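You operate a simulated robot arm through the tools that you are given. There is no shell and no other tool. Be economical: measure what you need, move in short steps, check, and stop when the job is done.

You are at the controls of a simulated robot arm. One attempt, no reset.

Task
Put things in order on the laundry worktop. At the end: the white travel pot is on the round green dish; the orange curler stands on top of the blue cistern block; the brown hair clip stands where the white travel pot stood; the purple curler stands on top of the teal clip box (marked "CLIPS"); the grey sponge stands on top of the black diffuser; whatever was shut is shut again. Leave all else as you found it, and nothing knocked over.

The check looks at the end state, three seconds after you hand in, the way a careful person would. Anything else that was tipped, shoved, dropped, spilled or broken makes it a failure.

Robot
A 7-joint arm with a two-finger parallel gripper, fixed in place. Base frame: the origin is at the foot of the arm, x ahead of it, y to its left, z up; the work surface is at about z = 0. Units: m, degrees, N and s.
With the tool pointing down near the work surface it reaches from about 0.22 to 0.58 m from the base axis. Its first joint turns from -66.0 to 66.0 degrees. Payload 2.5 kg.
The TCP is the grasp point between the finger pads, 0.023 m short of the fingertips. In the tool frame z runs along the fingers and y along their closing line. Largest opening 0.094 m; finger width 0.038, thickness 0.01; the body of the gripper, 0.054 by 0.096 m, starts 0.039 m behind the TCP.
Orientation is told as [roll, pitch, yaw] about the base's x, y, z axes, in that order, counted from this pose: with the fingers straight down and closing along the base's y, the tool's x points along the base's -x, its y along +y and its z along -z.

Tools
- The arm moves only by the tool arm_command. Its argument "deltas" is a list of rows, each an object of numbers (a shift or turn left out is 0, a gripper value left out holds the last): "jaw": the gripper command, from -1 (fully open) to 1 (shut), values between in proportion; "tx", "ty", "tz": the shift along the base's x, y, z in m; "rx", "ry", "rz": the turn, a rotation vector about the base's x, y, z in rad. In form: [{"jaw": .., "tx": .., "ty": .., "tz": .., "rx": .., "ry": .., "rz": ..}, ...]. A call has 1 to 8 rows; each row shifts and turns the commanded pose from where the row before left it. A row lasts 0.2 s, in which the tool goes at most 0.05 m and 8.6 degrees; a call with a longer step from one row to the next is refused whole, and so is a gripper value outside its range. A pose out of reach is approached as far as the arm can. The call stops where the force on the tool passes 40 N (or 10 N more than at its start, if that is more) or the arm is blocked; 0.2 s more then pass. The fingers move at their own pace (about 0.108 m/s each) and stop on an object; they squeeze with about 30 N. The grip force told is the motor's: it shows also when the fingers shut on nothing. Time passes only in rows, and 0.2 s behind the last, so rows that do not move let the fingers close. It gives the time, the measured TCP pose, the force on the tool (base axes), the opening and the grip force at its end, in the units of the frame above (readings bear some noise).
- Cameras (640 x 400 px; columns grow to the right, rows downward): "scene" is fixed at [0.1237, -0.4227, 0.5256]; the picture's right is [0.74, -0.67, 0.00], its down [-0.49, -0.55, -0.68] and it looks along [0.45, 0.50, -0.74] (base axes); focal length 317 px, centre (320, 200). "wrist" rides on the gripper at [-0.039, 0, -0.044] in the tool frame; the picture's right is [0.00, -1.00, 0.00], its down [0.97, 0.00, -0.24] and it looks along [0.24, 0.00, 0.97] (tool axes); focal length 218 px, centre (320, 200).
- grab_frame(camera): a new picture of that camera. The clock stands still meanwhile.
- locate(camera, pixels): for up to 12 pixels [column, row] of the newest picture of that camera ("zoom" is the newest enlarged one), the place [x, y, z] in the base frame of the surface seen there, good to about 0.002 m. The clock stands still meanwhile.
- close_up(camera, box): a new picture of the part [left, top, right, bottom] of that camera's present view, enlarged. The clock stands still meanwhile.
- sign_off(): hands the job in; it is judged then, once.

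Go step by step. Measure first, check grasps and placings, and put right what went wrong. The budget is 80 turns and 38 pictures, counting those below and the enlarged ones. Unless the task says otherwise, let go and move clear before handing in, and close with one line.

The tools are called after ">>>" by a JSON object that holds its "op" and its "data". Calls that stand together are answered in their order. arm_command: Moves the arm, as the interface text tells. Its arguments: {"type":"object","properties":{"deltas":{"type":"array"}},"required":["deltas"]} The other tools are called the same way: grab_frame (camera) takes a picture; locate (camera, pixels) gives the place of the surface under pixels of a picture; close_up (camera, box) takes an enlarged picture of a part of a camera's view; sign_off () hands the job in.

At the start:

```text
t: 0.0
tcp_pos: [0.3127, -0.2524, 0.2861]
tool_rot: [0.0, 0.0, 0.0]
contact_force: [0.6, -0.7, 0.1]
finger_gap: 0.0941
grasp_force: 0.2
```

scene: 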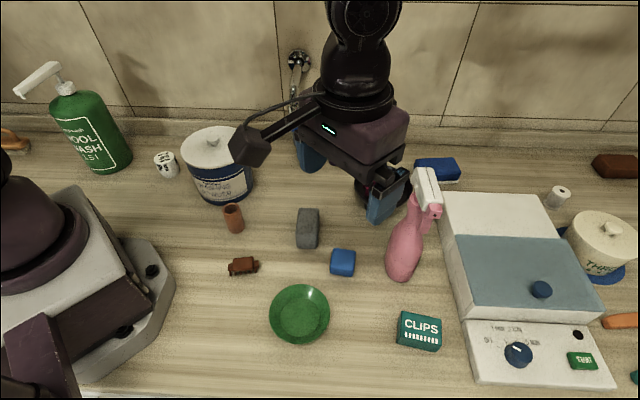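
wrist: 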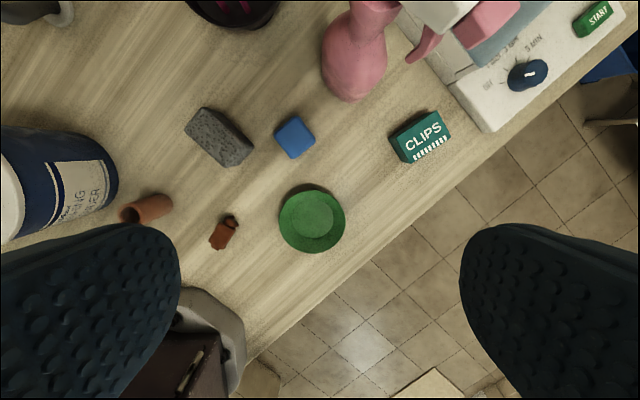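

The first pictures show the sponge (307,228), blue block (343,262), dish (300,313), clip box (419,330), orange curler (233,217) and brown clip (243,265). The purple curler is not visible yet. I'll enlarge parts of the scene and measure.

>>> {"op": "close_up", "data": {"camera": "scene", "box": [400, 130, 640, 400]}}

>>> {"op": "close_up", "data": {"camera": "scene", "box": [130, 110, 400, 350]}}

>>> {"op": "locate", "data": {"camera": "scene", "pixels": [[307, 215], [343, 256], [300, 318], [419, 320], [233, 208], [243, 265], [166, 160], [558, 192], [541, 289], [518, 270], [500, 215], [400, 265]]}}

```text
1.48 times, centred on (520, 265) of scene
```

zoom: 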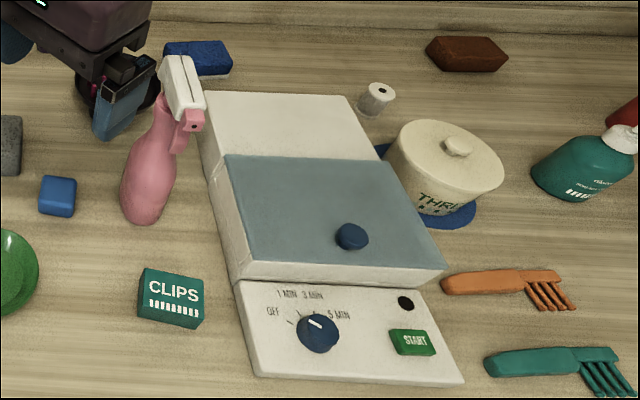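

```text
1.67 times, centred on (265, 230) of scene
```

zoom: 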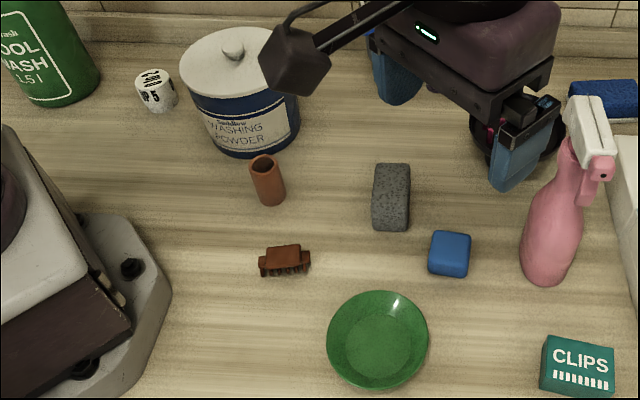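

```text
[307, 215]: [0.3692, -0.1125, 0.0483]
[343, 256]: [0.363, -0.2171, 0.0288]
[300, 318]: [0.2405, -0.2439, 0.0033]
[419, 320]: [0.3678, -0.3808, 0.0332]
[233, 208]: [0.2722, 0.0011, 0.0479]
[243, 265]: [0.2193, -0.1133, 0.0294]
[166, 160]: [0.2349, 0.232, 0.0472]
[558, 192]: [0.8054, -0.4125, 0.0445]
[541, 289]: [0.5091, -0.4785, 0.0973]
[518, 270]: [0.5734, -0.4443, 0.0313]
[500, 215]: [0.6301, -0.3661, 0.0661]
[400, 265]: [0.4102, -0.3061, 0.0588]
```

The small white cylinder at (166,160) near [0.235,0.232] is the likely pot. A black object with something pink in it is hidden behind the gripper near (378,185). I'll move the arm aside to see it.

>>> {"op": "arm_command", "data": {"deltas": [{"ty": 0.045, "tz": 0.01}, {"ty": 0.045, "tz": 0.01}, {"ty": 0.045, "tz": 0.01}, {"ty": 0.045}, {"ty": 0.045}, {"ty": 0.045}, {"ty": 0.04}, {"ty": 0.0}]}}

>>> {"op": "grab_frame", "data": {"camera": "scene"}}

>>> {"op": "grab_frame", "data": {"camera": "wrist"}}

```text
t: 1.8
tcp_pos: [0.3116, 0.0594, 0.3157]
tool_rot: [0.0, 0.1, 0.0]
contact_force: [0.3, -0.4, 0.4]
finger_gap: 0.0941
grasp_force: 0.0
```

```text
33 pictures are left
```

scene: 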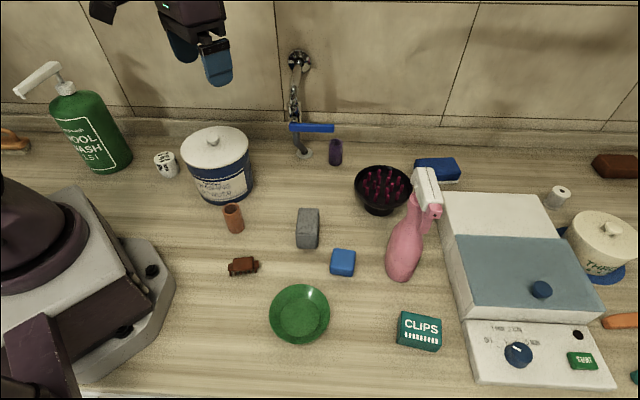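

```text
32 pictures are left
```

wrist: 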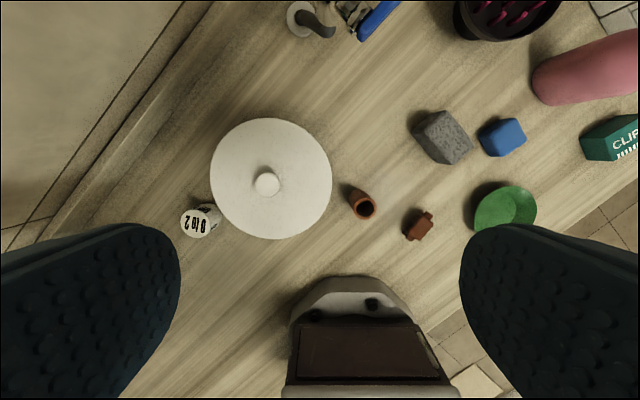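

The purple curler stands at (335,152) beside the tap and the diffuser is at (382,190). I'll enlarge these and check what the white cylinder at (166,164) is.

>>> {"op": "close_up", "data": {"camera": "scene", "box": [130, 120, 260, 210]}}

>>> {"op": "close_up", "data": {"camera": "scene", "box": [280, 110, 470, 230]}}

>>> {"op": "locate", "data": {"camera": "zoom", "pixels": [[186, 110], [186, 150], [345, 184], [345, 260], [250, 260], [440, 262], [345, 340], [100, 60], [180, 62], [520, 190], [440, 190], [186, 180]]}}

>>> {"op": "locate", "data": {"camera": "scene", "pixels": [[335, 142], [335, 163], [300, 128], [382, 170], [382, 197], [357, 188], [408, 190], [160, 157], [168, 178], [211, 140], [233, 232], [228, 207]]}}

```text
4.44 times, centred on (195, 165) of scene
```

zoom: 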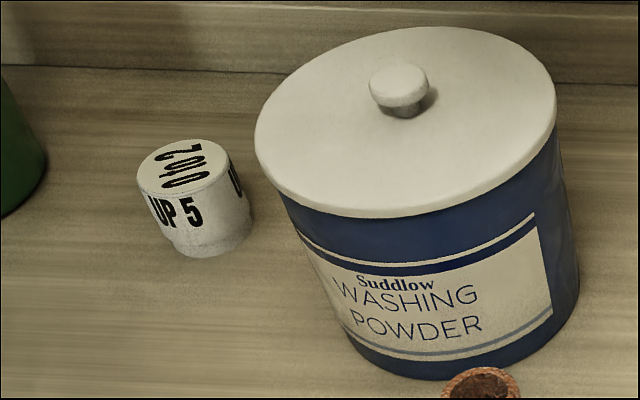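

```text
3.33 times, centred on (375, 170) of scene
```

zoom: 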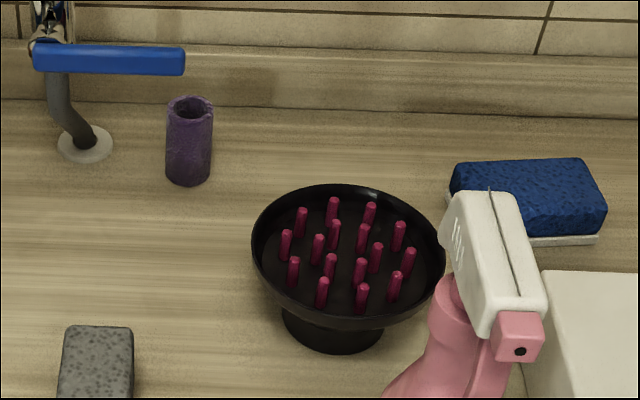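

```text
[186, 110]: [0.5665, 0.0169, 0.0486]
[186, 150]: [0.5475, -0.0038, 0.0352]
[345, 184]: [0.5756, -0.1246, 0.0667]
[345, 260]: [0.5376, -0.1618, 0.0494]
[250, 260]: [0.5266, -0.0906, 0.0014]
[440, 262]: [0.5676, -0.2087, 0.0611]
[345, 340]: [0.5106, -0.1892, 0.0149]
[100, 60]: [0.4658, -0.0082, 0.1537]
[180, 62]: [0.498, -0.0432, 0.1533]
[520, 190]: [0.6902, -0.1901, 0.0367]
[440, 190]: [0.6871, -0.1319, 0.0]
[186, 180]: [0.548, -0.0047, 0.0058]
```

```text
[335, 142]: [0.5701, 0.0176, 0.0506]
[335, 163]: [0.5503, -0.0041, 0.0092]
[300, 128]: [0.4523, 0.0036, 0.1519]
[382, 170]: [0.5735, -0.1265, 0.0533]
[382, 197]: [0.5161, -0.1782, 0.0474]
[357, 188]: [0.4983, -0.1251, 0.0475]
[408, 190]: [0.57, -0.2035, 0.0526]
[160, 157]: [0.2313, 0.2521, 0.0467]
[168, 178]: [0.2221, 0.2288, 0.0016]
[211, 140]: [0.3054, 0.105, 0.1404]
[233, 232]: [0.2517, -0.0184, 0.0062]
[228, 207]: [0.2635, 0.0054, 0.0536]
```

The cylinder at (166,164) reads "0 to 2 / UP 5". I can't yet tell whether it is the travel pot or a cap. I'll measure the tap and wall, since they are close to the purple curler, and also the other objects.

>>> {"op": "locate", "data": {"camera": "scene", "pixels": [[305, 153], [298, 140], [293, 100], [298, 60], [291, 127], [334, 128], [345, 138], [345, 125], [300, 75], [297, 112], [345, 110], [558, 200]]}}

>>> {"op": "locate", "data": {"camera": "scene", "pixels": [[299, 211], [317, 211], [297, 246], [317, 248], [331, 252], [355, 252], [332, 272], [353, 276], [270, 313], [330, 313], [300, 287], [300, 341]]}}

>>> {"op": "locate", "data": {"camera": "scene", "pixels": [[402, 313], [441, 320], [400, 342], [438, 350], [228, 263], [258, 262], [230, 274], [257, 272], [243, 258], [239, 208], [226, 208], [233, 214]]}}

>>> {"op": "close_up", "data": {"camera": "scene", "box": [200, 190, 330, 290]}}

```text
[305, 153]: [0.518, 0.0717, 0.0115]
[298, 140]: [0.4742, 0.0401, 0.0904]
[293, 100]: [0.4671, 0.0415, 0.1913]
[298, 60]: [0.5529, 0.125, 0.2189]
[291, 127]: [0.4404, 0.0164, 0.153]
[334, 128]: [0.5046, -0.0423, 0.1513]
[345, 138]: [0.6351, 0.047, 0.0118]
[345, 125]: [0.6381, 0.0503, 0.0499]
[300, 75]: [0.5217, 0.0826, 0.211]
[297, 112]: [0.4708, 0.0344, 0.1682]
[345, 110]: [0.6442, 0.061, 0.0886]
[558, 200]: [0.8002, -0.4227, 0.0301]
```

```text
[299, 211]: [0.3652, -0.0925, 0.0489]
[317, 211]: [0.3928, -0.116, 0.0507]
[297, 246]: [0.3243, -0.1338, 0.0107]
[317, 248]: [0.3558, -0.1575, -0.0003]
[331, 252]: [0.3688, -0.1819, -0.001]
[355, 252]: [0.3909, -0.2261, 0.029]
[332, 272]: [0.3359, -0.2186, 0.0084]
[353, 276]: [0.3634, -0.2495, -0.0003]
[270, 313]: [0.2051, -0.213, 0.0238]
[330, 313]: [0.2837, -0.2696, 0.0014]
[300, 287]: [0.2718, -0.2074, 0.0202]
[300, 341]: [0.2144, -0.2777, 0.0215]
```

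```text
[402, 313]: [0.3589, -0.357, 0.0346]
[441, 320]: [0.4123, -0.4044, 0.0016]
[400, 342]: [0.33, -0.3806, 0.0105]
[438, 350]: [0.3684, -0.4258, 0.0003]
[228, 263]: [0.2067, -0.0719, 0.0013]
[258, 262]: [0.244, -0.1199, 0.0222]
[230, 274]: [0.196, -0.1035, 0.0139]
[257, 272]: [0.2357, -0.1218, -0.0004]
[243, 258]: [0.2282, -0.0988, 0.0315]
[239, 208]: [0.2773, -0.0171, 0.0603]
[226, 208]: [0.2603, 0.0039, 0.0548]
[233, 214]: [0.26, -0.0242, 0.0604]
```

```text
4.00 times, centred on (265, 240) of scene
```

zoom: 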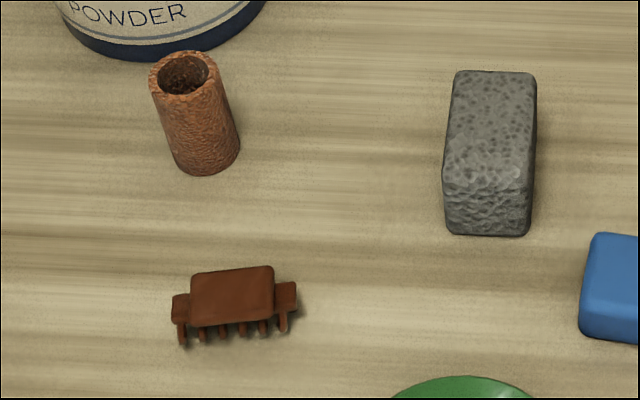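

The purple curler (335,152) is 0.07 m behind the blue tap lever (z 0.15), so it will need a tilted approach. I'll start with the white pot and move above [0.225,0.237] to look at it closely.

>>> {"op": "arm_command", "data": {"deltas": [{"tx": -0.019, "ty": 0.044}, {"tx": -0.019, "ty": 0.044}, {"tx": -0.019, "ty": 0.044}, {"tx": -0.019, "ty": 0.044}, {"tz": -0.045}, {"tz": -0.045}, {"tz": 0}]}}

>>> {"op": "grab_frame", "data": {"camera": "wrist"}}

>>> {"op": "grab_frame", "data": {"camera": "scene"}}

```text
t: 3.4
tcp_pos: [0.2364, 0.2345, 0.226]
tool_rot: [-0.1, 0.1, 0.0]
contact_force: [0.2, 0.6, -0.4]
finger_gap: 0.0939
grasp_force: 0.1
```

```text
28 pictures are left
```

wrist: 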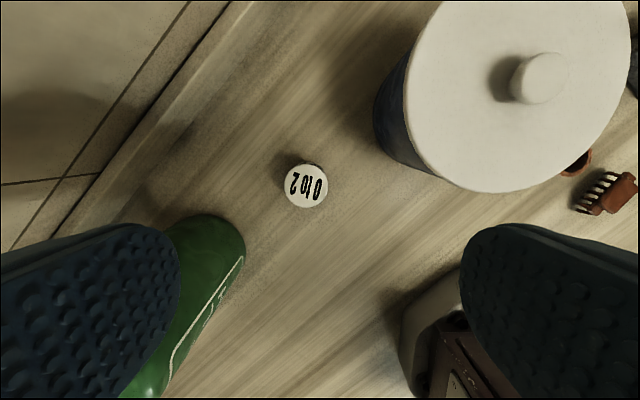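

```text
27 pictures are left
```

scene: 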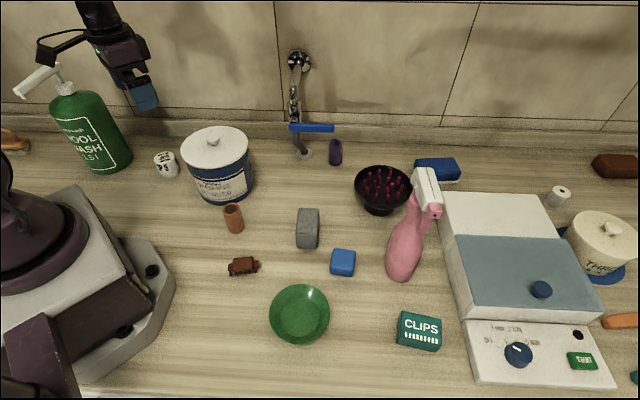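

The wrist view shows the pot top at (305,186) and the green bottle close to the left finger at (205,290). I'll enlarge the pot and measure the clearances.

>>> {"op": "close_up", "data": {"camera": "wrist", "box": [260, 150, 350, 220]}}

>>> {"op": "locate", "data": {"camera": "wrist", "pixels": [[305, 186], [285, 186], [326, 186], [305, 166], [305, 206], [210, 230], [240, 245], [190, 300], [540, 75], [470, 170], [415, 70], [540, 190]]}}

>>> {"op": "locate", "data": {"camera": "scene", "pixels": [[60, 85], [20, 90], [45, 68], [90, 95], [130, 160], [212, 133], [212, 140], [182, 150], [248, 150], [215, 128], [212, 163], [140, 95]]}}

```text
5.71 times, centred on (305, 185) of wrist
```

zoom: 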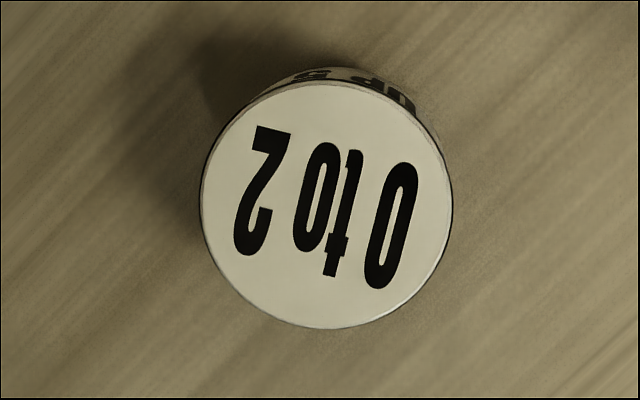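

```text
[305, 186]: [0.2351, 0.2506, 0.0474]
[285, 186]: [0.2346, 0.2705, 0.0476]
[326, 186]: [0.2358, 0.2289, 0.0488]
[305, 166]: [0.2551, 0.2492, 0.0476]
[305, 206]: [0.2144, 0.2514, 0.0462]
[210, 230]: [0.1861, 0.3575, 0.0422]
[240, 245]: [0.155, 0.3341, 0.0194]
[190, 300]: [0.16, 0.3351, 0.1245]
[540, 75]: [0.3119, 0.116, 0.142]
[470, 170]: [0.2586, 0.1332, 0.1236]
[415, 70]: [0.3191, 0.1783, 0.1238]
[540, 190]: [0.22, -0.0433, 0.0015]
```

```text
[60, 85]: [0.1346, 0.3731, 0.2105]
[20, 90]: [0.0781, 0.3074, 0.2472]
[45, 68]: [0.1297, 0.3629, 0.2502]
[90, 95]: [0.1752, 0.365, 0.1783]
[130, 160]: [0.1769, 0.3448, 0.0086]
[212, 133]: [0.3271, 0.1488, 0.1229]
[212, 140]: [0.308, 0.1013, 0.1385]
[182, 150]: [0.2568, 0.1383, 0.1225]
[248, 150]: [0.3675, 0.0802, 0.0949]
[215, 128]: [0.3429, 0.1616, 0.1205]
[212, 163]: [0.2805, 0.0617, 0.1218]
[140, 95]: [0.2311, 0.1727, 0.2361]
```

The pot-sized object is at [0.235,0.250] with a radius of about 0.021 m. Its printed marking makes me unsure it is the travel pot and not a dosing cap. The washing powder tub is shut and in reach, so I'll lift its lid by the knob at [0.312,0.113], top z 0.142, and look inside.

>>> {"op": "arm_command", "data": {"deltas": [{"tx": 0.025, "ty": -0.0405, "jaw": -0.3}, {"tx": 0.025, "ty": -0.0405}, {"tx": 0.0256, "ty": -0.0405}, {"tz": -0.03}, {"tz": -0.03}, {"tz": -0.016}, {"tz": 0}]}}

>>> {"op": "close_up", "data": {"camera": "scene", "box": [130, 60, 300, 220]}}

```text
t: 5.0
tcp_pos: [0.3125, 0.1136, 0.1495]
tool_rot: [0.0, 0.1, 0.0]
contact_force: [0.1, -0.5, -0.4]
finger_gap: 0.0612
grasp_force: 0.0
```

```text
2.50 times, centred on (215, 140) of scene
```

zoom: 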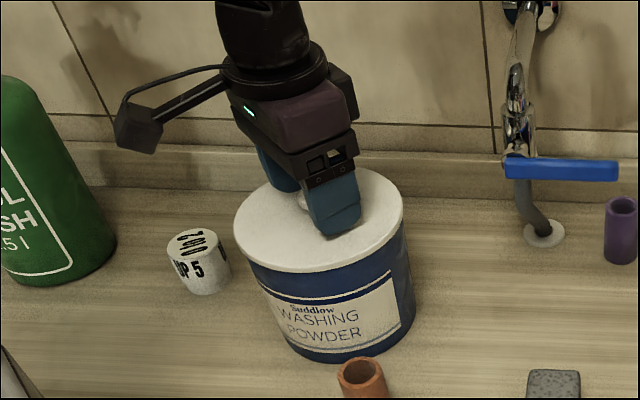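

The fingers straddle the knob with no force. The gripper also carries a side boom, seen at (140,128) in the zoom, so I'll measure that, then close and lift.

>>> {"op": "locate", "data": {"camera": "zoom", "pixels": [[140, 130], [195, 95], [240, 90], [350, 90], [275, 25], [285, 75], [320, 115], [340, 160], [335, 215], [118, 130]]}}

>>> {"op": "arm_command", "data": {"deltas": [{"jaw": 1}, {"jaw": 1}, {"jaw": 1}, {"tz": 0.03}, {"tz": 0.03}, {"tz": 0.04}, {"tz": 0.04}, {"tz": 0.0}]}}

>>> {"op": "close_up", "data": {"camera": "scene", "box": [130, 60, 300, 220]}}

```text
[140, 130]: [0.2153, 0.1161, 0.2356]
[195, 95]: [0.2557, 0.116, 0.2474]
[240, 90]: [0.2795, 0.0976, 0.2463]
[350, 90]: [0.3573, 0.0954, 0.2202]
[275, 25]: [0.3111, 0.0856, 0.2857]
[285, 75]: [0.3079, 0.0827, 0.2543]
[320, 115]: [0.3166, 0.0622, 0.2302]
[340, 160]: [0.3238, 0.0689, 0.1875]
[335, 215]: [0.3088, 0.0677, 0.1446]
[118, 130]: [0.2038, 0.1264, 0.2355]
```

```text
t: 6.8
tcp_pos: [0.3116, 0.1115, 0.2899]
tool_rot: [0.0, 0.0, 0.0]
contact_force: [-0.3, 0.0, -0.3]
finger_gap: 0.0238
grasp_force: 30.3
```

```text
2.50 times, centred on (215, 140) of scene
```

zoom: 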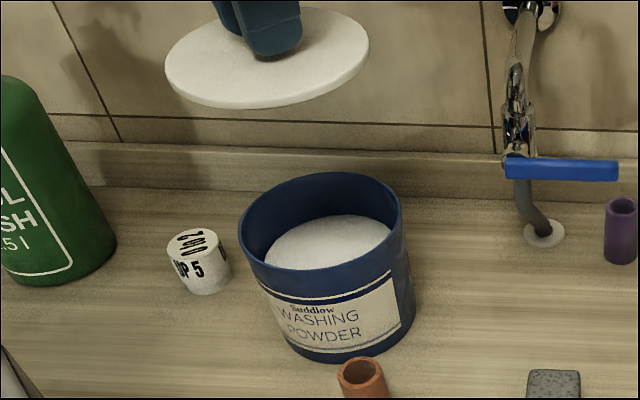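

The tub holds only powder, so the cylinder beside it is the travel pot. I'll put the lid back.

>>> {"op": "arm_command", "data": {"deltas": [{"tz": -0.04}, {"tz": -0.04}, {"tz": -0.03}, {"tz": -0.02}, {"tz": -0.008}, {"tz": -0.002}, {"tz": 0}]}}

>>> {"op": "close_up", "data": {"camera": "scene", "box": [150, 90, 270, 220]}}

```text
t: 8.4
tcp_pos: [0.3102, 0.1133, 0.1492]
tool_rot: [0.1, -0.1, 0.0]
contact_force: [0.2, -0.3, -0.8]
finger_gap: 0.0236
grasp_force: 29.8
```

```text
3.08 times, centred on (210, 155) of scene
```

zoom: 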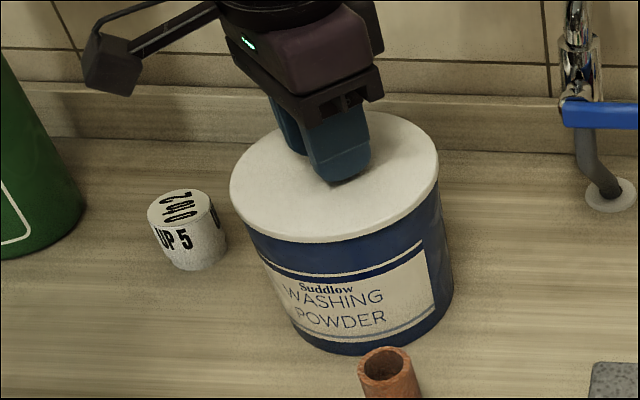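

The lid is seated again, same z as before. I'll release it, rise, and move over the pot.

>>> {"op": "arm_command", "data": {"deltas": [{"jaw": -0.3}, {"jaw": -0.3}, {"tz": 0.035}, {"tz": 0.035}, {"tx": -0.02, "ty": 0.035, "jaw": -0.5}, {"tx": -0.02, "ty": 0.035}, {"tx": -0.02, "ty": 0.035}, {"tx": -0.017, "ty": 0.032}]}}

>>> {"op": "arm_command", "data": {"deltas": [{"tz": -0.045}, {"tz": -0.045}, {"tz": -0.04}, {"tz": -0.04}, {"tz": -0.012}, {"tz": 0}]}}

>>> {"op": "close_up", "data": {"camera": "scene", "box": [80, 60, 270, 220]}}

```text
t: 10.2
tcp_pos: [0.2362, 0.2499, 0.219]
tool_rot: [0.0, 0.0, 0.1]
contact_force: [-1.0, 0.1, 1.0]
finger_gap: 0.0704
grasp_force: 0.0
```

```text
t: 11.6
tcp_pos: [0.2356, 0.2484, 0.0389]
tool_rot: [0.0, 0.0, 0.1]
contact_force: [-0.5, -0.1, -0.1]
finger_gap: 0.0705
grasp_force: 0.0
```

```text
2.50 times, centred on (175, 140) of scene
```

zoom: 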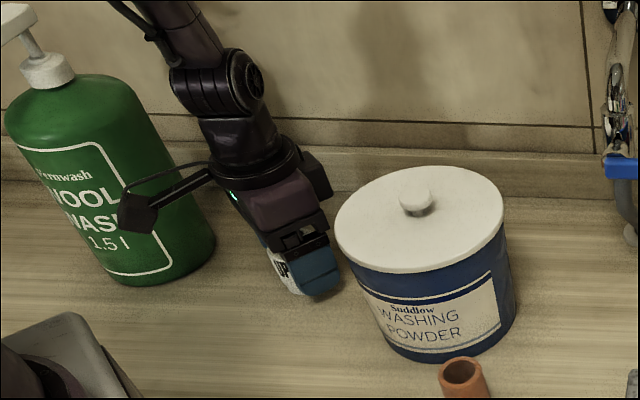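

The fingers are around the pot. I'll close and lift.

>>> {"op": "arm_command", "data": {"deltas": [{"jaw": 1}, {"jaw": 1}, {"jaw": 1}, {"tz": 0.03}, {"tz": 0.045}, {"tz": 0.045}, {"tz": 0.045}, {"tz": 0.045}]}}

>>> {"op": "arm_command", "data": {"deltas": [{"tx": 0.025, "ty": -0.043}, {"tx": 0.025, "ty": -0.043}, {"tx": 0.015, "ty": -0.045}, {"ty": -0.045}, {"ty": -0.045}, {"ty": -0.045}, {"ty": -0.045}, {"ty": -0.045}]}}

>>> {"op": "grab_frame", "data": {"camera": "scene"}}

```text
t: 13.4
tcp_pos: [0.235, 0.248, 0.2495]
tool_rot: [0.0, 0.0, 0.0]
contact_force: [0.1, 0.6, 0.1]
finger_gap: 0.0442
grasp_force: 29.9
```

```text
t: 15.2
tcp_pos: [0.3012, -0.1078, 0.2482]
tool_rot: [0.1, 0.0, 0.1]
contact_force: [0.1, -0.1, 0.0]
finger_gap: 0.0444
grasp_force: 30.1
```

```text
21 pictures are left
```

scene: 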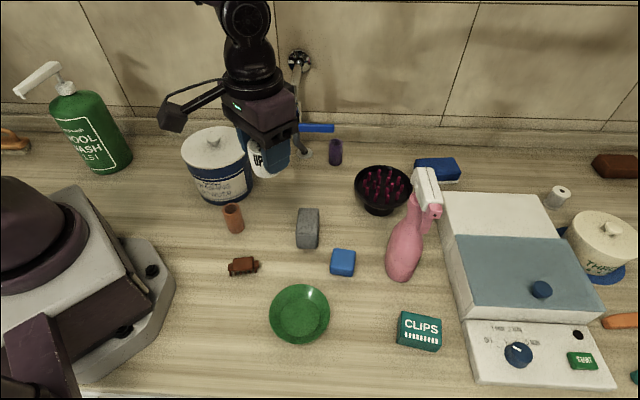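

The pot is held, with a gap of 0.044. I'll move over the dish centre [0.243,-0.2425] and lower it.

>>> {"op": "arm_command", "data": {"deltas": [{"tx": -0.019, "ty": -0.0455}, {"tx": -0.019, "ty": -0.0455}, {"tx": -0.019, "ty": -0.0455}, {"tz": -0.045}, {"tz": -0.045}, {"tz": -0.045}, {"tz": -0.04}, {"tz": 0}]}}

>>> {"op": "close_up", "data": {"camera": "scene", "box": [200, 220, 400, 380]}}

```text
t: 17.0
tcp_pos: [0.2442, -0.2439, 0.0737]
tool_rot: [-0.1, 0.0, 0.0]
contact_force: [0.2, 0.4, 0.2]
finger_gap: 0.0442
grasp_force: 29.9
```

```text
2.50 times, centred on (300, 300) of scene
```

zoom: 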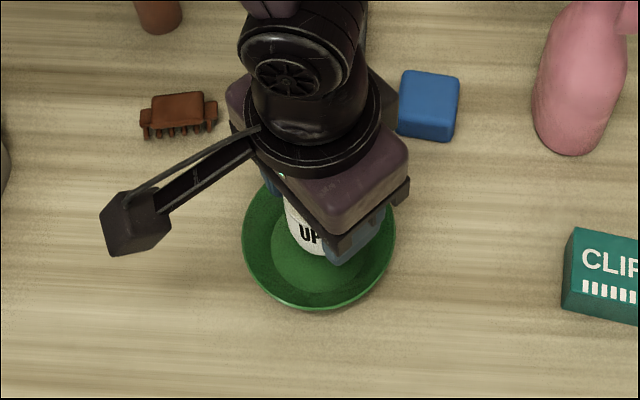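

>>> {"op": "arm_command", "data": {"deltas": [{"tz": -0.018}, {"tz": -0.007}, {"tz": -0.004}, {"tz": -0.003}, {"tz": 0}]}}

```text
t: 18.2
tcp_pos: [0.2431, -0.2436, 0.0419]
tool_rot: [-0.1, -0.1, -0.1]
contact_force: [-4.5, 6.7, 36.7]
finger_gap: 0.0441
grasp_force: 29.3
```

There is a 37 N upward contact at z 0.042, so the pot is on the dish floor. I'll ease up slightly, open a little, and withdraw.

>>> {"op": "arm_command", "data": {"deltas": [{"tz": 0.0015}, {"jaw": -0.15}, {"jaw": -0.15}, {"tz": 0.02}, {"tz": 0.04, "jaw": -0.4}, {"tz": 0.045}, {"tz": 0.045}, {"tz": 0.02}]}}

>>> {"op": "arm_command", "data": {"deltas": [{"ty": 0.045}, {"ty": 0.045}, {"ty": 0.045}, {"tx": -0.01, "ty": 0.0}, {"tz": 0}]}}

>>> {"op": "grab_frame", "data": {"camera": "scene"}}

>>> {"op": "grab_frame", "data": {"camera": "wrist"}}

```text
t: 20.0
tcp_pos: [0.2436, -0.2426, 0.2125]
tool_rot: [0.0, 0.0, 0.0]
contact_force: [-0.4, -0.4, 0.2]
finger_gap: 0.0658
grasp_force: 0.0
```

```text
t: 21.2
tcp_pos: [0.2332, -0.1083, 0.2109]
tool_rot: [0.0, 0.0, 0.0]
contact_force: [-0.3, 0.0, 0.1]
finger_gap: 0.0657
grasp_force: 0.2
```

```text
19 pictures are left
```

scene: 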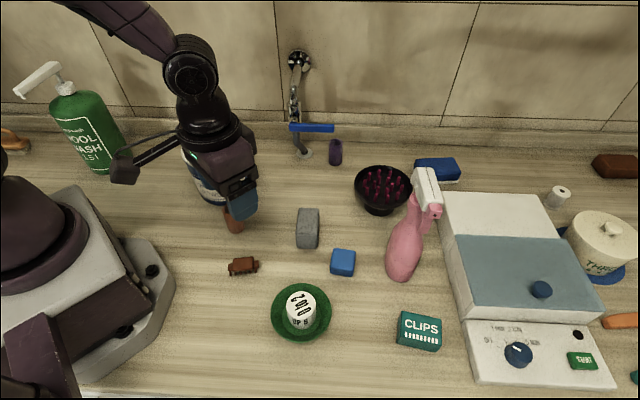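

```text
18 pictures are left
```

wrist: 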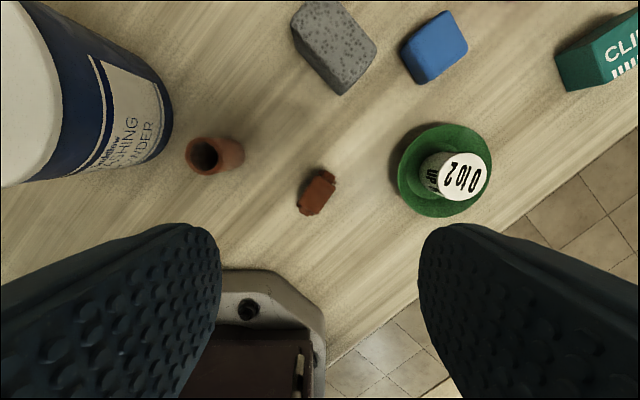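

The pot stands in the dish. Next is the clip at wrist (317,192). I'll measure its ends and the arm's plinth.

>>> {"op": "locate", "data": {"camera": "wrist", "pixels": [[318, 192], [325, 172], [312, 212], [304, 190], [331, 196], [335, 180], [300, 205], [270, 280], [320, 330], [247, 308]]}}

>>> {"op": "close_up", "data": {"camera": "wrist", "box": [280, 150, 360, 230]}}

```text
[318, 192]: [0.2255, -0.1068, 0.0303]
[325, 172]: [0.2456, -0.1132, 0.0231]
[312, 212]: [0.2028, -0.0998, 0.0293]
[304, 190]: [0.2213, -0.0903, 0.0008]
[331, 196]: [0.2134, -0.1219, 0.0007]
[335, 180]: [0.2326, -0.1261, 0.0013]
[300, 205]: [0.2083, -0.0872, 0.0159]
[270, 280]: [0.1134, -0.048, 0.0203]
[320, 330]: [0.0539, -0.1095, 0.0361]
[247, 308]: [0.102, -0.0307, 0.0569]
```

```text
5.00 times, centred on (320, 190) of wrist
```

zoom: 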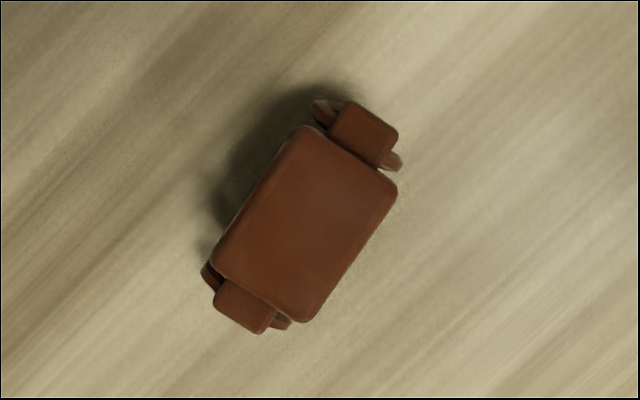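

The clip's long axis lies along about (0.81,-0.59) and its centre is at [0.2235,-0.106], top z 0.03. I'll turn the tool 54° so it grips the clip lengthwise with the boom away from the plinth.

>>> {"op": "arm_command", "data": {"deltas": [{"rz": 0.1346, "tx": -0.0095, "ty": 0.002}, {"rz": 0.1346, "tz": -0.02}, {"rz": 0.1346, "tz": -0.02}, {"rz": 0.1346, "tz": -0.02}, {"rz": 0.1346, "tz": -0.02}, {"rz": 0.1346, "tz": -0.02}, {"rz": 0.1346, "tz": -0.02}, {"tz": 0, "jaw": -0.5}]}}

>>> {"op": "grab_frame", "data": {"camera": "wrist"}}

```text
t: 23.0
tcp_pos: [0.2245, -0.1075, 0.0918]
tool_rot: [0.0, 0.0, 54.1]
contact_force: [-0.1, -0.5, 0.4]
finger_gap: 0.0704
grasp_force: 0.1
```

```text
16 pictures are left
```

wrist: 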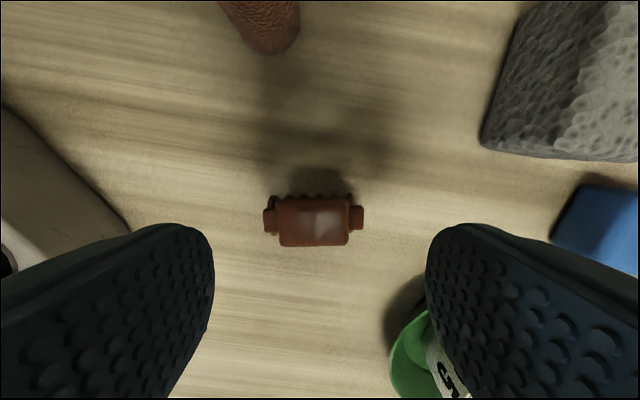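

The clip sits square between the fingers at (314,222). I'll descend and grip.

>>> {"op": "arm_command", "data": {"deltas": [{"tz": -0.035}, {"tz": -0.022}, {"tz": -0.007}, {"tz": 0}, {"jaw": 1}, {"jaw": 1}, {"jaw": 1}]}}

>>> {"op": "close_up", "data": {"camera": "scene", "box": [160, 190, 320, 340]}}

```text
t: 24.6
tcp_pos: [0.2228, -0.1062, 0.0286]
tool_rot: [0.0, 0.0, 54.0]
contact_force: [0.3, 0.2, 0.0]
finger_gap: 0.0552
grasp_force: 29.8
```

```text
2.67 times, centred on (240, 265) of scene
```

zoom: 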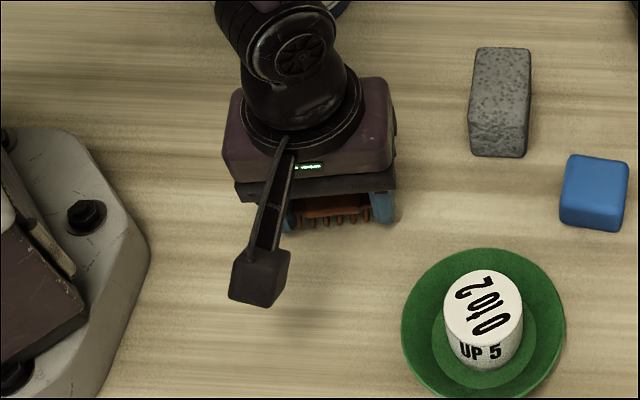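

The clip is gripped with a gap of 0.055. I'll lift it and carry it to the pot's old place at [0.235,0.250].

>>> {"op": "arm_command", "data": {"deltas": [{"tz": 0.02}, {"tz": 0.04}, {"tz": 0.045}, {"tz": 0.045}, {"tz": 0.045}, {"tz": 0}]}}

>>> {"op": "arm_command", "data": {"deltas": [{"tx": 0.02, "ty": 0.0445}, {"tx": 0.02, "ty": 0.0445}, {"tx": 0.01, "ty": 0.0445}, {"ty": 0.0445}, {"tx": -0.0, "ty": 0.0445}, {"tx": -0.0, "ty": 0.0445}, {"tx": -0.02, "ty": 0.0445}, {"tx": -0.018, "ty": 0.0445}]}}

>>> {"op": "arm_command", "data": {"deltas": [{"tz": -0.045}, {"tz": -0.045}, {"tz": -0.045}, {"tz": 0}]}}

>>> {"op": "grab_frame", "data": {"camera": "scene"}}

```text
t: 26.0
tcp_pos: [0.223, -0.1057, 0.2247]
tool_rot: [0.0, -0.1, 54.0]
contact_force: [1.0, -0.4, -0.1]
finger_gap: 0.0549
grasp_force: 30.1
```

```text
t: 27.8
tcp_pos: [0.2358, 0.2491, 0.2234]
tool_rot: [0.0, 0.0, 53.9]
contact_force: [0.1, -0.4, -0.3]
finger_gap: 0.055
grasp_force: 30.3
```

```text
t: 28.8
tcp_pos: [0.2376, 0.2503, 0.0884]
tool_rot: [0.0, 0.0, 54.0]
contact_force: [0.1, -0.4, 0.8]
finger_gap: 0.0548
grasp_force: 30.3
```

```text
14 pictures are left
```

scene: 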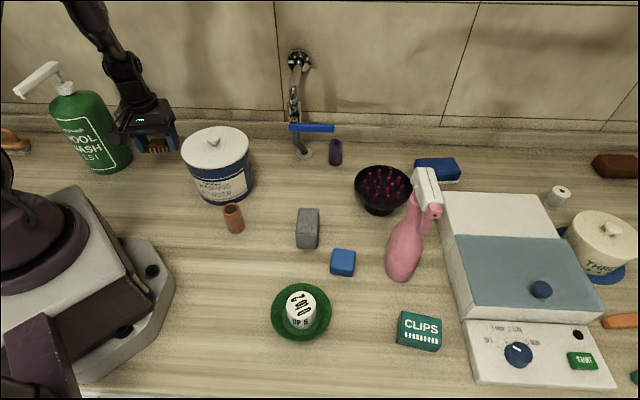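

I'll lower the clip to its pick height, release and rise.

>>> {"op": "arm_command", "data": {"deltas": [{"tz": -0.035}, {"tz": -0.017}, {"tz": -0.006}, {"tz": -0.002}, {"tz": 0}]}}

```text
t: 30.0
tcp_pos: [0.2361, 0.25, 0.0291]
tool_rot: [0.1, 0.1, 53.9]
contact_force: [-0.1, 0.4, -0.9]
finger_gap: 0.0547
grasp_force: 29.4
```

>>> {"op": "arm_command", "data": {"deltas": [{"tz": -0.001, "jaw": 1}, {"jaw": -0.45}, {"jaw": -0.45}, {"jaw": -0.45}, {"tz": 0.035}, {"tz": 0.045}, {"tz": 0.045}, {"tz": 0.045}]}}

>>> {"op": "close_up", "data": {"camera": "scene", "box": [100, 100, 260, 250]}}

```text
t: 31.8
tcp_pos: [0.2346, 0.2501, 0.1982]
tool_rot: [-0.1, 0.2, 54.0]
contact_force: [-0.3, 0.9, 0.1]
finger_gap: 0.0679
grasp_force: 0.2
```

```text
2.67 times, centred on (180, 175) of scene
```

zoom: 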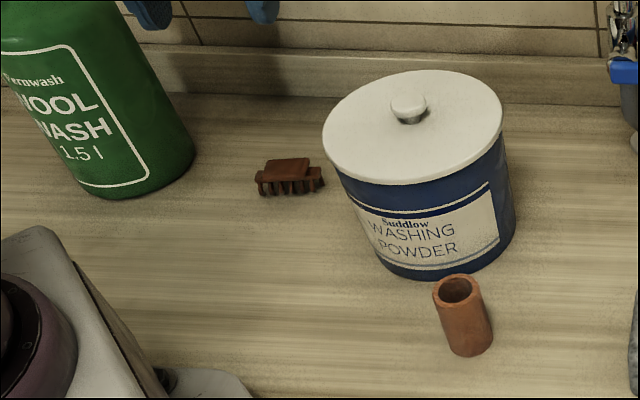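

The clip stands upright in the pot's old place. Next is the orange curler, so I'll measure it.

>>> {"op": "locate", "data": {"camera": "zoom", "pixels": [[437, 290], [481, 290], [462, 276], [458, 310], [440, 325], [484, 320], [465, 350], [450, 335], [480, 340], [460, 292]]}}

>>> {"op": "arm_command", "data": {"deltas": [{"ty": -0.045, "tx": 0.015}, {"ty": -0.045, "tx": 0.015}, {"ty": -0.045, "tx": 0.0}, {"ty": -0.045, "tx": 0.0}, {"ty": -0.045}, {"ty": -0.03}, {"tz": 0}]}}

>>> {"op": "grab_frame", "data": {"camera": "wrist"}}

```text
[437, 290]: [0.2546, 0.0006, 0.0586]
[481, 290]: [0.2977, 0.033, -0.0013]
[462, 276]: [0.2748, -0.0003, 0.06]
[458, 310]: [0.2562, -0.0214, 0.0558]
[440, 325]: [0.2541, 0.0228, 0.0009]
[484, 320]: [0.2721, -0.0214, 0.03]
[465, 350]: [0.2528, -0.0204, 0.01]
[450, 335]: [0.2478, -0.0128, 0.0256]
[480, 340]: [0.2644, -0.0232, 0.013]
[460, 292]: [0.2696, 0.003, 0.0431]
```

```text
t: 33.4
tcp_pos: [0.2659, -0.0066, 0.1975]
tool_rot: [0.0, 0.1, 54.0]
contact_force: [-0.3, 0.0, 0.2]
finger_gap: 0.0681
grasp_force: 0.1
```

```text
12 pictures are left
```

wrist: 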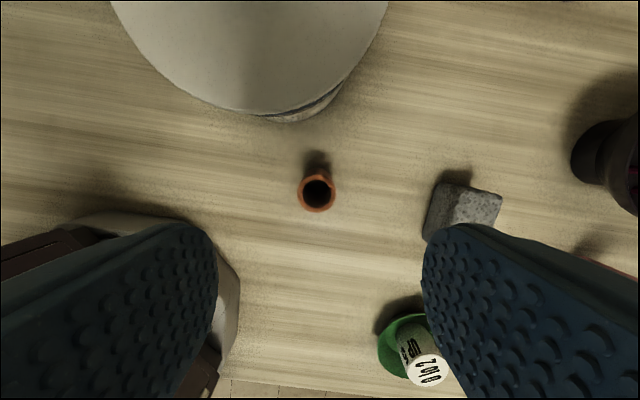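

The curler top ring is centred at (317,194). I'll get exact rim points.

>>> {"op": "locate", "data": {"camera": "wrist", "pixels": [[301, 194], [333, 194], [317, 178], [317, 209], [455, 190], [485, 195], [495, 200], [428, 235], [440, 188]]}}

```text
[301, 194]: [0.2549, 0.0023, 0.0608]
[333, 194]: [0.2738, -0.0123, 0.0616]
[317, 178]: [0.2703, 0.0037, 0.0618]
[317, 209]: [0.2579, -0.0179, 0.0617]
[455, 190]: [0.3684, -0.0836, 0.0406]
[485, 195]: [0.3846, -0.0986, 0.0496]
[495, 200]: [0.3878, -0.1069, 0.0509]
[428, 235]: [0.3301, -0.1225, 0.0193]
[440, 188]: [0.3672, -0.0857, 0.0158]
```

The curler centre is [0.2643,-0.006], diameter 0.028 m, height 0.062 m. I'll descend to z 0.048, keeping clear of the tub, and grip.

>>> {"op": "arm_command", "data": {"deltas": [{"tx": -0.0014, "tz": -0.045}, {"tz": -0.045}, {"tz": -0.04}, {"tz": -0.019}, {"tz": 0}, {"jaw": 1}, {"jaw": 1}, {"jaw": 1}]}}

>>> {"op": "arm_command", "data": {"deltas": [{"jaw": 1}, {"tz": 0.03}, {"tz": 0.045}, {"tz": 0.045}, {"tz": 0.02}, {"tz": 0}]}}

>>> {"op": "grab_frame", "data": {"camera": "scene"}}

```text
t: 35.2
tcp_pos: [0.2638, -0.0059, 0.0484]
tool_rot: [0.1, 0.0, 54.0]
contact_force: [0.5, -0.7, 1.7]
finger_gap: 0.0325
grasp_force: 30.0
```

```text
t: 36.6
tcp_pos: [0.2647, -0.0055, 0.1884]
tool_rot: [0.0, 0.1, 54.0]
contact_force: [0.9, -0.9, -0.8]
finger_gap: 0.0323
grasp_force: 29.8
```

```text
11 pictures are left
```

scene: 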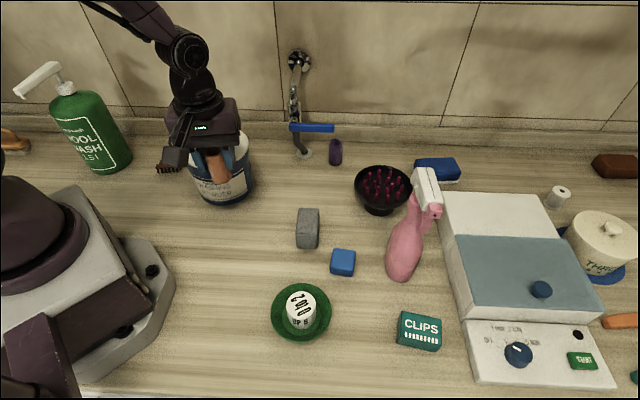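

The orange curler is held. I'll measure the blue block's top face, and the sponge and clip box as well.

>>> {"op": "locate", "data": {"camera": "scene", "pixels": [[334, 251], [354, 252], [344, 251], [334, 261], [353, 263], [343, 264], [343, 258], [348, 258], [338, 258], [355, 258], [332, 258], [343, 275]]}}

>>> {"op": "locate", "data": {"camera": "scene", "pixels": [[403, 314], [440, 322], [402, 330], [437, 340], [420, 318], [420, 328], [300, 212], [316, 212], [299, 228], [317, 230], [308, 220], [308, 240]]}}

```text
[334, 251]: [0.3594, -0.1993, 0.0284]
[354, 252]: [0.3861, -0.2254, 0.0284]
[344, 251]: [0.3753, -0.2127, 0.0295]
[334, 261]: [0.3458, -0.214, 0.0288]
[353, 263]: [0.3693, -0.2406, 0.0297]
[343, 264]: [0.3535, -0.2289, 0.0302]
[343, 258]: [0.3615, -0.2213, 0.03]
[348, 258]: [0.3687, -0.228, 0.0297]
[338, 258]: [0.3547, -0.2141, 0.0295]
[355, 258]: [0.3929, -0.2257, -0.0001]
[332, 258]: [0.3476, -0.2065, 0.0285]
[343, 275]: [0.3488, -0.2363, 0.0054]
```

```text
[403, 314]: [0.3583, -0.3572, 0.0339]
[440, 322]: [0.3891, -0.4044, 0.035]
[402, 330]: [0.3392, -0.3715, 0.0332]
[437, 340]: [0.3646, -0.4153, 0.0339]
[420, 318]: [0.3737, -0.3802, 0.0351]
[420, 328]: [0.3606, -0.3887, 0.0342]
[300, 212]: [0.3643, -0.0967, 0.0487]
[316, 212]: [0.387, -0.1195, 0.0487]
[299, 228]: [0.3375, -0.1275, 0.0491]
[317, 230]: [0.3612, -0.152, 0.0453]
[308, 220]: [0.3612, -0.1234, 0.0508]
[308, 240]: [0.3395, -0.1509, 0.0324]
```

I need the block's top outline more exactly, so I'll take one enlarged view of the middle of the worktop.

>>> {"op": "close_up", "data": {"camera": "scene", "box": [285, 195, 455, 360]}}

```text
2.42 times, centred on (370, 278) of scene
```

zoom: 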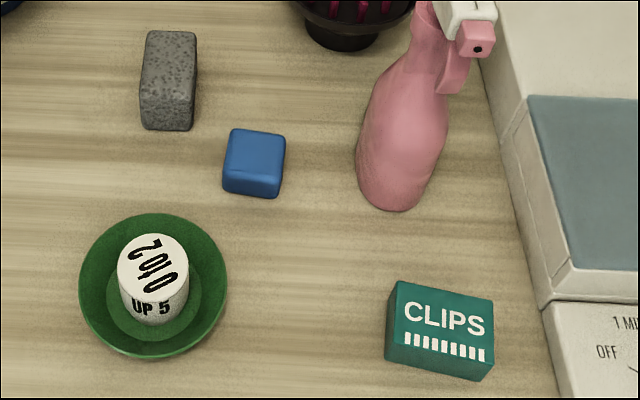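

>>> {"op": "locate", "data": {"camera": "zoom", "pixels": [[255, 154], [233, 132], [283, 138], [277, 177], [227, 171], [441, 322], [400, 285], [491, 301], [487, 358], [391, 340]]}}

>>> {"op": "locate", "data": {"camera": "zoom", "pixels": [[150, 34], [195, 35], [192, 90], [143, 88], [170, 62], [192, 96], [144, 95], [168, 92], [400, 120], [370, 200]]}}

```text
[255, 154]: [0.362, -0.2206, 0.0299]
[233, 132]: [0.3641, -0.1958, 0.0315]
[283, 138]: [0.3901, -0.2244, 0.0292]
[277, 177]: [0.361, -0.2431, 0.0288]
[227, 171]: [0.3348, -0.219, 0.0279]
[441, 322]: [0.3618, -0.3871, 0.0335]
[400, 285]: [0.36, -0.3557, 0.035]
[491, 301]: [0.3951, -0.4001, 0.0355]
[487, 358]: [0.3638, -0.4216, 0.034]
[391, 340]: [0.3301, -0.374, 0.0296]
```

```text
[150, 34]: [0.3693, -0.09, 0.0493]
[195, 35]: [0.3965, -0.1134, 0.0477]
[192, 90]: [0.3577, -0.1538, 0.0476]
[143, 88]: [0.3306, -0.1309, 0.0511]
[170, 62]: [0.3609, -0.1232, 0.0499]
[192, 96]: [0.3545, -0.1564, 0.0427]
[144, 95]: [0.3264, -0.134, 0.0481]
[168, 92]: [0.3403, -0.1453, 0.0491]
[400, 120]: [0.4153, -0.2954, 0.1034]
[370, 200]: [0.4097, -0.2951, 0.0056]
```

The block's top centre is [0.3625,-0.2206], z 0.030; the clip box is [0.362,-0.388], z 0.0345; and the sponge is [0.3635,-0.122], z 0.049. The spray bottle is close by, so I'll measure its head and the diffuser before moving.

>>> {"op": "locate", "data": {"camera": "scene", "pixels": [[425, 172], [438, 205], [415, 180], [434, 216], [418, 205], [424, 225], [425, 245], [410, 230], [388, 265], [405, 280], [420, 260], [436, 190]]}}

>>> {"op": "locate", "data": {"camera": "scene", "pixels": [[368, 181], [383, 170], [399, 177], [404, 188], [396, 197], [385, 202], [372, 196], [366, 187], [382, 184], [390, 185], [376, 178], [387, 178]]}}

```text
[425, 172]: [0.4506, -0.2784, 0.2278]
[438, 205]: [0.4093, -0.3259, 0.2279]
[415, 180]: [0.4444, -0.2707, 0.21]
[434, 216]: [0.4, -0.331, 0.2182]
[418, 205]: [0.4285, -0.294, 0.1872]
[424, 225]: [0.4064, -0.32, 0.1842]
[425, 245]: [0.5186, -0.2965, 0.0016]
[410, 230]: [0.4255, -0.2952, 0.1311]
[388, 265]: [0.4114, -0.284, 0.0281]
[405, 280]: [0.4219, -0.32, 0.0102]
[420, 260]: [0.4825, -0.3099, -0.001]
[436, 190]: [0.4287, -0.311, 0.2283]
```

```text
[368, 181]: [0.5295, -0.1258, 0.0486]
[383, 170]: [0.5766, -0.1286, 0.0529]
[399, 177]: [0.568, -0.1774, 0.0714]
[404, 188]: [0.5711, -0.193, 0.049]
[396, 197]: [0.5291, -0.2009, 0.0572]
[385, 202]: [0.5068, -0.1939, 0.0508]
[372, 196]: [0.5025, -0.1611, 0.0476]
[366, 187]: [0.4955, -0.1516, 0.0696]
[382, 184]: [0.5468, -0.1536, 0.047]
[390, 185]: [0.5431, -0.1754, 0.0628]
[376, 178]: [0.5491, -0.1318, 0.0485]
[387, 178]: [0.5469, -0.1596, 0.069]
```

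The spray bottle is 0.228 m tall, with its head near [0.43,-0.30]. Yaw 54° keeps the boom clear of it here. I'll carry the orange curler above the blue block.

>>> {"op": "arm_command", "data": {"deltas": [{"tx": 0.0163, "ty": -0.0358}, {"tx": 0.0163, "ty": -0.0358}, {"tx": 0.0163, "ty": -0.0358}, {"tx": 0.0163, "ty": -0.0358}, {"tx": 0.0163, "ty": -0.0358}, {"tx": 0.0163, "ty": -0.0356}, {"tz": -0.045}, {"tz": -0.035}]}}

>>> {"op": "close_up", "data": {"camera": "scene", "box": [270, 140, 450, 300]}}

```text
t: 38.4
tcp_pos: [0.3616, -0.2195, 0.1082]
tool_rot: [0.0, 0.0, 54.1]
contact_force: [0.6, 0.5, -0.3]
finger_gap: 0.0324
grasp_force: 30.3
```

```text
2.50 times, centred on (360, 220) of scene
```

zoom: 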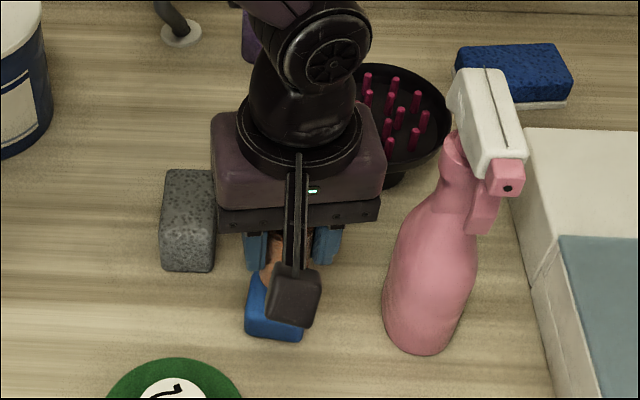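

>>> {"op": "arm_command", "data": {"deltas": [{"tz": -0.02, "tx": 0.0005, "ty": -0.0005}, {"tz": -0.006}, {"tz": -0.003}, {"tz": -0.001}, {"tz": 0}]}}

```text
t: 39.6
tcp_pos: [0.362, -0.2198, 0.0786]
tool_rot: [0.0, 0.0, 53.9]
contact_force: [-0.1, 0.4, -0.4]
finger_gap: 0.0325
grasp_force: 30.2
```

>>> {"op": "arm_command", "data": {"deltas": [{"tz": -0.001}, {"tz": -0.0005}]}}

```text
t: 40.2
tcp_pos: [0.3624, -0.22, 0.0768]
tool_rot: [-0.1, 0.0, 53.9]
contact_force: [-2.7, 2.4, 10.4]
finger_gap: 0.0324
grasp_force: 30.1
```

A contact of 10 N shows the curler is resting on the block. I'll release it, rise, and look.

>>> {"op": "arm_command", "data": {"deltas": [{"tz": 0.0005, "jaw": 0.1}, {"jaw": 0.0}, {"jaw": 0.0}, {"tz": 0.03}, {"tz": 0.045}, {"tz": 0.045, "jaw": -0.2}, {"tx": -0.0, "ty": 0.045}, {"ty": 0.045}]}}

>>> {"op": "grab_frame", "data": {"camera": "wrist"}}

```text
t: 42.0
tcp_pos: [0.3617, -0.1295, 0.197]
tool_rot: [0.0, 0.0, 53.9]
contact_force: [0.2, 0.9, 0.7]
finger_gap: 0.0564
grasp_force: 0.1
```

```text
8 pictures are left
```

wrist: 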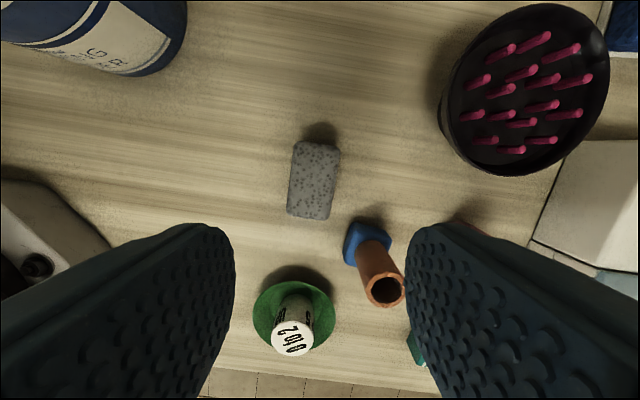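

The orange curler stands on the block at (385,290). The sponge top is centred at (315,180) and turned about 6° from the tool, so I'll measure it.

>>> {"op": "locate", "data": {"camera": "wrist", "pixels": [[315, 180], [299, 145], [337, 150], [330, 215], [291, 212], [540, 38], [566, 50], [472, 115], [485, 142], [520, 122], [520, 73], [587, 80]]}}

```text
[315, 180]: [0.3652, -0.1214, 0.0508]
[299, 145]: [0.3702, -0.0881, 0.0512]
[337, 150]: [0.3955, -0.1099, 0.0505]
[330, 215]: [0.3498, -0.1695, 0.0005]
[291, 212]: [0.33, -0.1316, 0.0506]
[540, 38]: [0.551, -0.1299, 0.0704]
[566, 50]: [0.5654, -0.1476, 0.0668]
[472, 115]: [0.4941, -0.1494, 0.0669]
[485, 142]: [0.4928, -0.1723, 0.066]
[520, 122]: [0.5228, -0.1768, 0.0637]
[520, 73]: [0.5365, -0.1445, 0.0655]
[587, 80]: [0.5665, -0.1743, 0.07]
```

I'll align with the sponge at [0.3635,-0.122], descend to z 0.036 and grip it.

>>> {"op": "arm_command", "data": {"deltas": [{"tx": 0.0015, "ty": 0.0077, "rz": -0.105, "tz": -0.03}, {"tz": -0.045}, {"tz": -0.04}, {"tz": -0.035}, {"tz": -0.011}, {"tz": 0}, {"jaw": 1}, {"jaw": 1}]}}

>>> {"op": "arm_command", "data": {"deltas": [{"jaw": 1}, {"jaw": 1}, {"tz": 0.02}, {"tz": 0.04}, {"tz": 0.045}, {"tz": 0.045}, {"tz": 0}]}}

```text
t: 43.8
tcp_pos: [0.3644, -0.1215, 0.0364]
tool_rot: [0.0, -0.1, 47.9]
contact_force: [0.2, 0.6, -0.2]
finger_gap: 0.0409
grasp_force: 29.5
```

```text
t: 45.4
tcp_pos: [0.3639, -0.1223, 0.1886]
tool_rot: [0.0, 0.0, 47.9]
contact_force: [0.7, -0.3, -0.4]
finger_gap: 0.041
grasp_force: 30.1
```

The sponge is held with a gap of 0.041. I'll carry it to the diffuser centre [0.528,-0.165], turning back to yaw 0 so the boom misses the spray bottle.

>>> {"op": "arm_command", "data": {"deltas": [{"tx": 0.02, "ty": -0.005, "rz": -0.14}, {"tx": 0.025, "ty": -0.007, "rz": -0.14}, {"tx": 0.03, "ty": -0.008, "rz": -0.14}, {"tx": 0.03, "ty": -0.008, "rz": -0.14}, {"tx": 0.03, "ty": -0.008, "rz": -0.14}, {"tx": 0.0295, "ty": -0.007, "rz": -0.14}, {"tz": -0.03}, {"tz": 0}]}}

>>> {"op": "grab_frame", "data": {"camera": "scene"}}

```text
t: 47.2
tcp_pos: [0.5283, -0.1651, 0.1557]
tool_rot: [0.0, 0.0, -0.2]
contact_force: [0.7, -0.2, -0.1]
finger_gap: 0.0407
grasp_force: 29.8
```

```text
7 pictures are left
```

scene: 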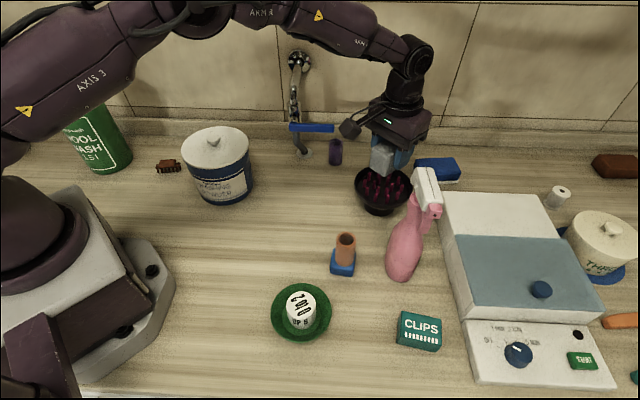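

The sponge is above the prongs. I'll measure the arm's outline to plan the tap approach, and lower.

>>> {"op": "locate", "data": {"camera": "scene", "pixels": [[415, 58], [400, 45], [350, 25], [405, 75], [380, 60], [405, 95], [390, 95], [400, 115], [351, 128], [360, 30], [330, 45], [392, 62]]}}

>>> {"op": "arm_command", "data": {"deltas": [{"tz": -0.03}, {"tz": -0.012}, {"tz": -0.004}, {"tz": -0.002}, {"tz": 0}]}}

```text
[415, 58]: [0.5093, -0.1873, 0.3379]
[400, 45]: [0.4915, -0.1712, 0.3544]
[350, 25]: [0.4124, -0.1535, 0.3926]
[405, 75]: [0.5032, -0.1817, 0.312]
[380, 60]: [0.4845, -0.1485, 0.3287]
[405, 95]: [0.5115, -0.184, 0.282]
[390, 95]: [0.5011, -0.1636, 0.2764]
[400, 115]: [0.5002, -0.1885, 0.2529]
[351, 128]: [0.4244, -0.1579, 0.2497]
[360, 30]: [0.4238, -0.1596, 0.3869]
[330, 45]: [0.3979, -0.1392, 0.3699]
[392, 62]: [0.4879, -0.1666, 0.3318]
```

```text
t: 48.4
tcp_pos: [0.5291, -0.1655, 0.1085]
tool_rot: [0.0, 0.1, -0.2]
contact_force: [-0.4, -0.8, -0.6]
finger_gap: 0.0407
grasp_force: 29.8
```

>>> {"op": "arm_command", "data": {"deltas": [{"tz": -0.001}, {"tz": -0.001}, {"tz": 0}]}}

```text
t: 49.2
tcp_pos: [0.5296, -0.1655, 0.106]
tool_rot: [0.0, -0.1, -0.3]
contact_force: [0.1, 0.3, 0.2]
finger_gap: 0.041
grasp_force: 29.7
```

>>> {"op": "arm_command", "data": {"deltas": [{"tz": -0.001}, {"tz": -0.0005}, {"tz": 0}]}}

```text
t: 50.0
tcp_pos: [0.5288, -0.165, 0.1047]
tool_rot: [0.0, 0.0, -0.2]
contact_force: [-0.4, -0.1, -0.2]
finger_gap: 0.0407
grasp_force: 30.6
```

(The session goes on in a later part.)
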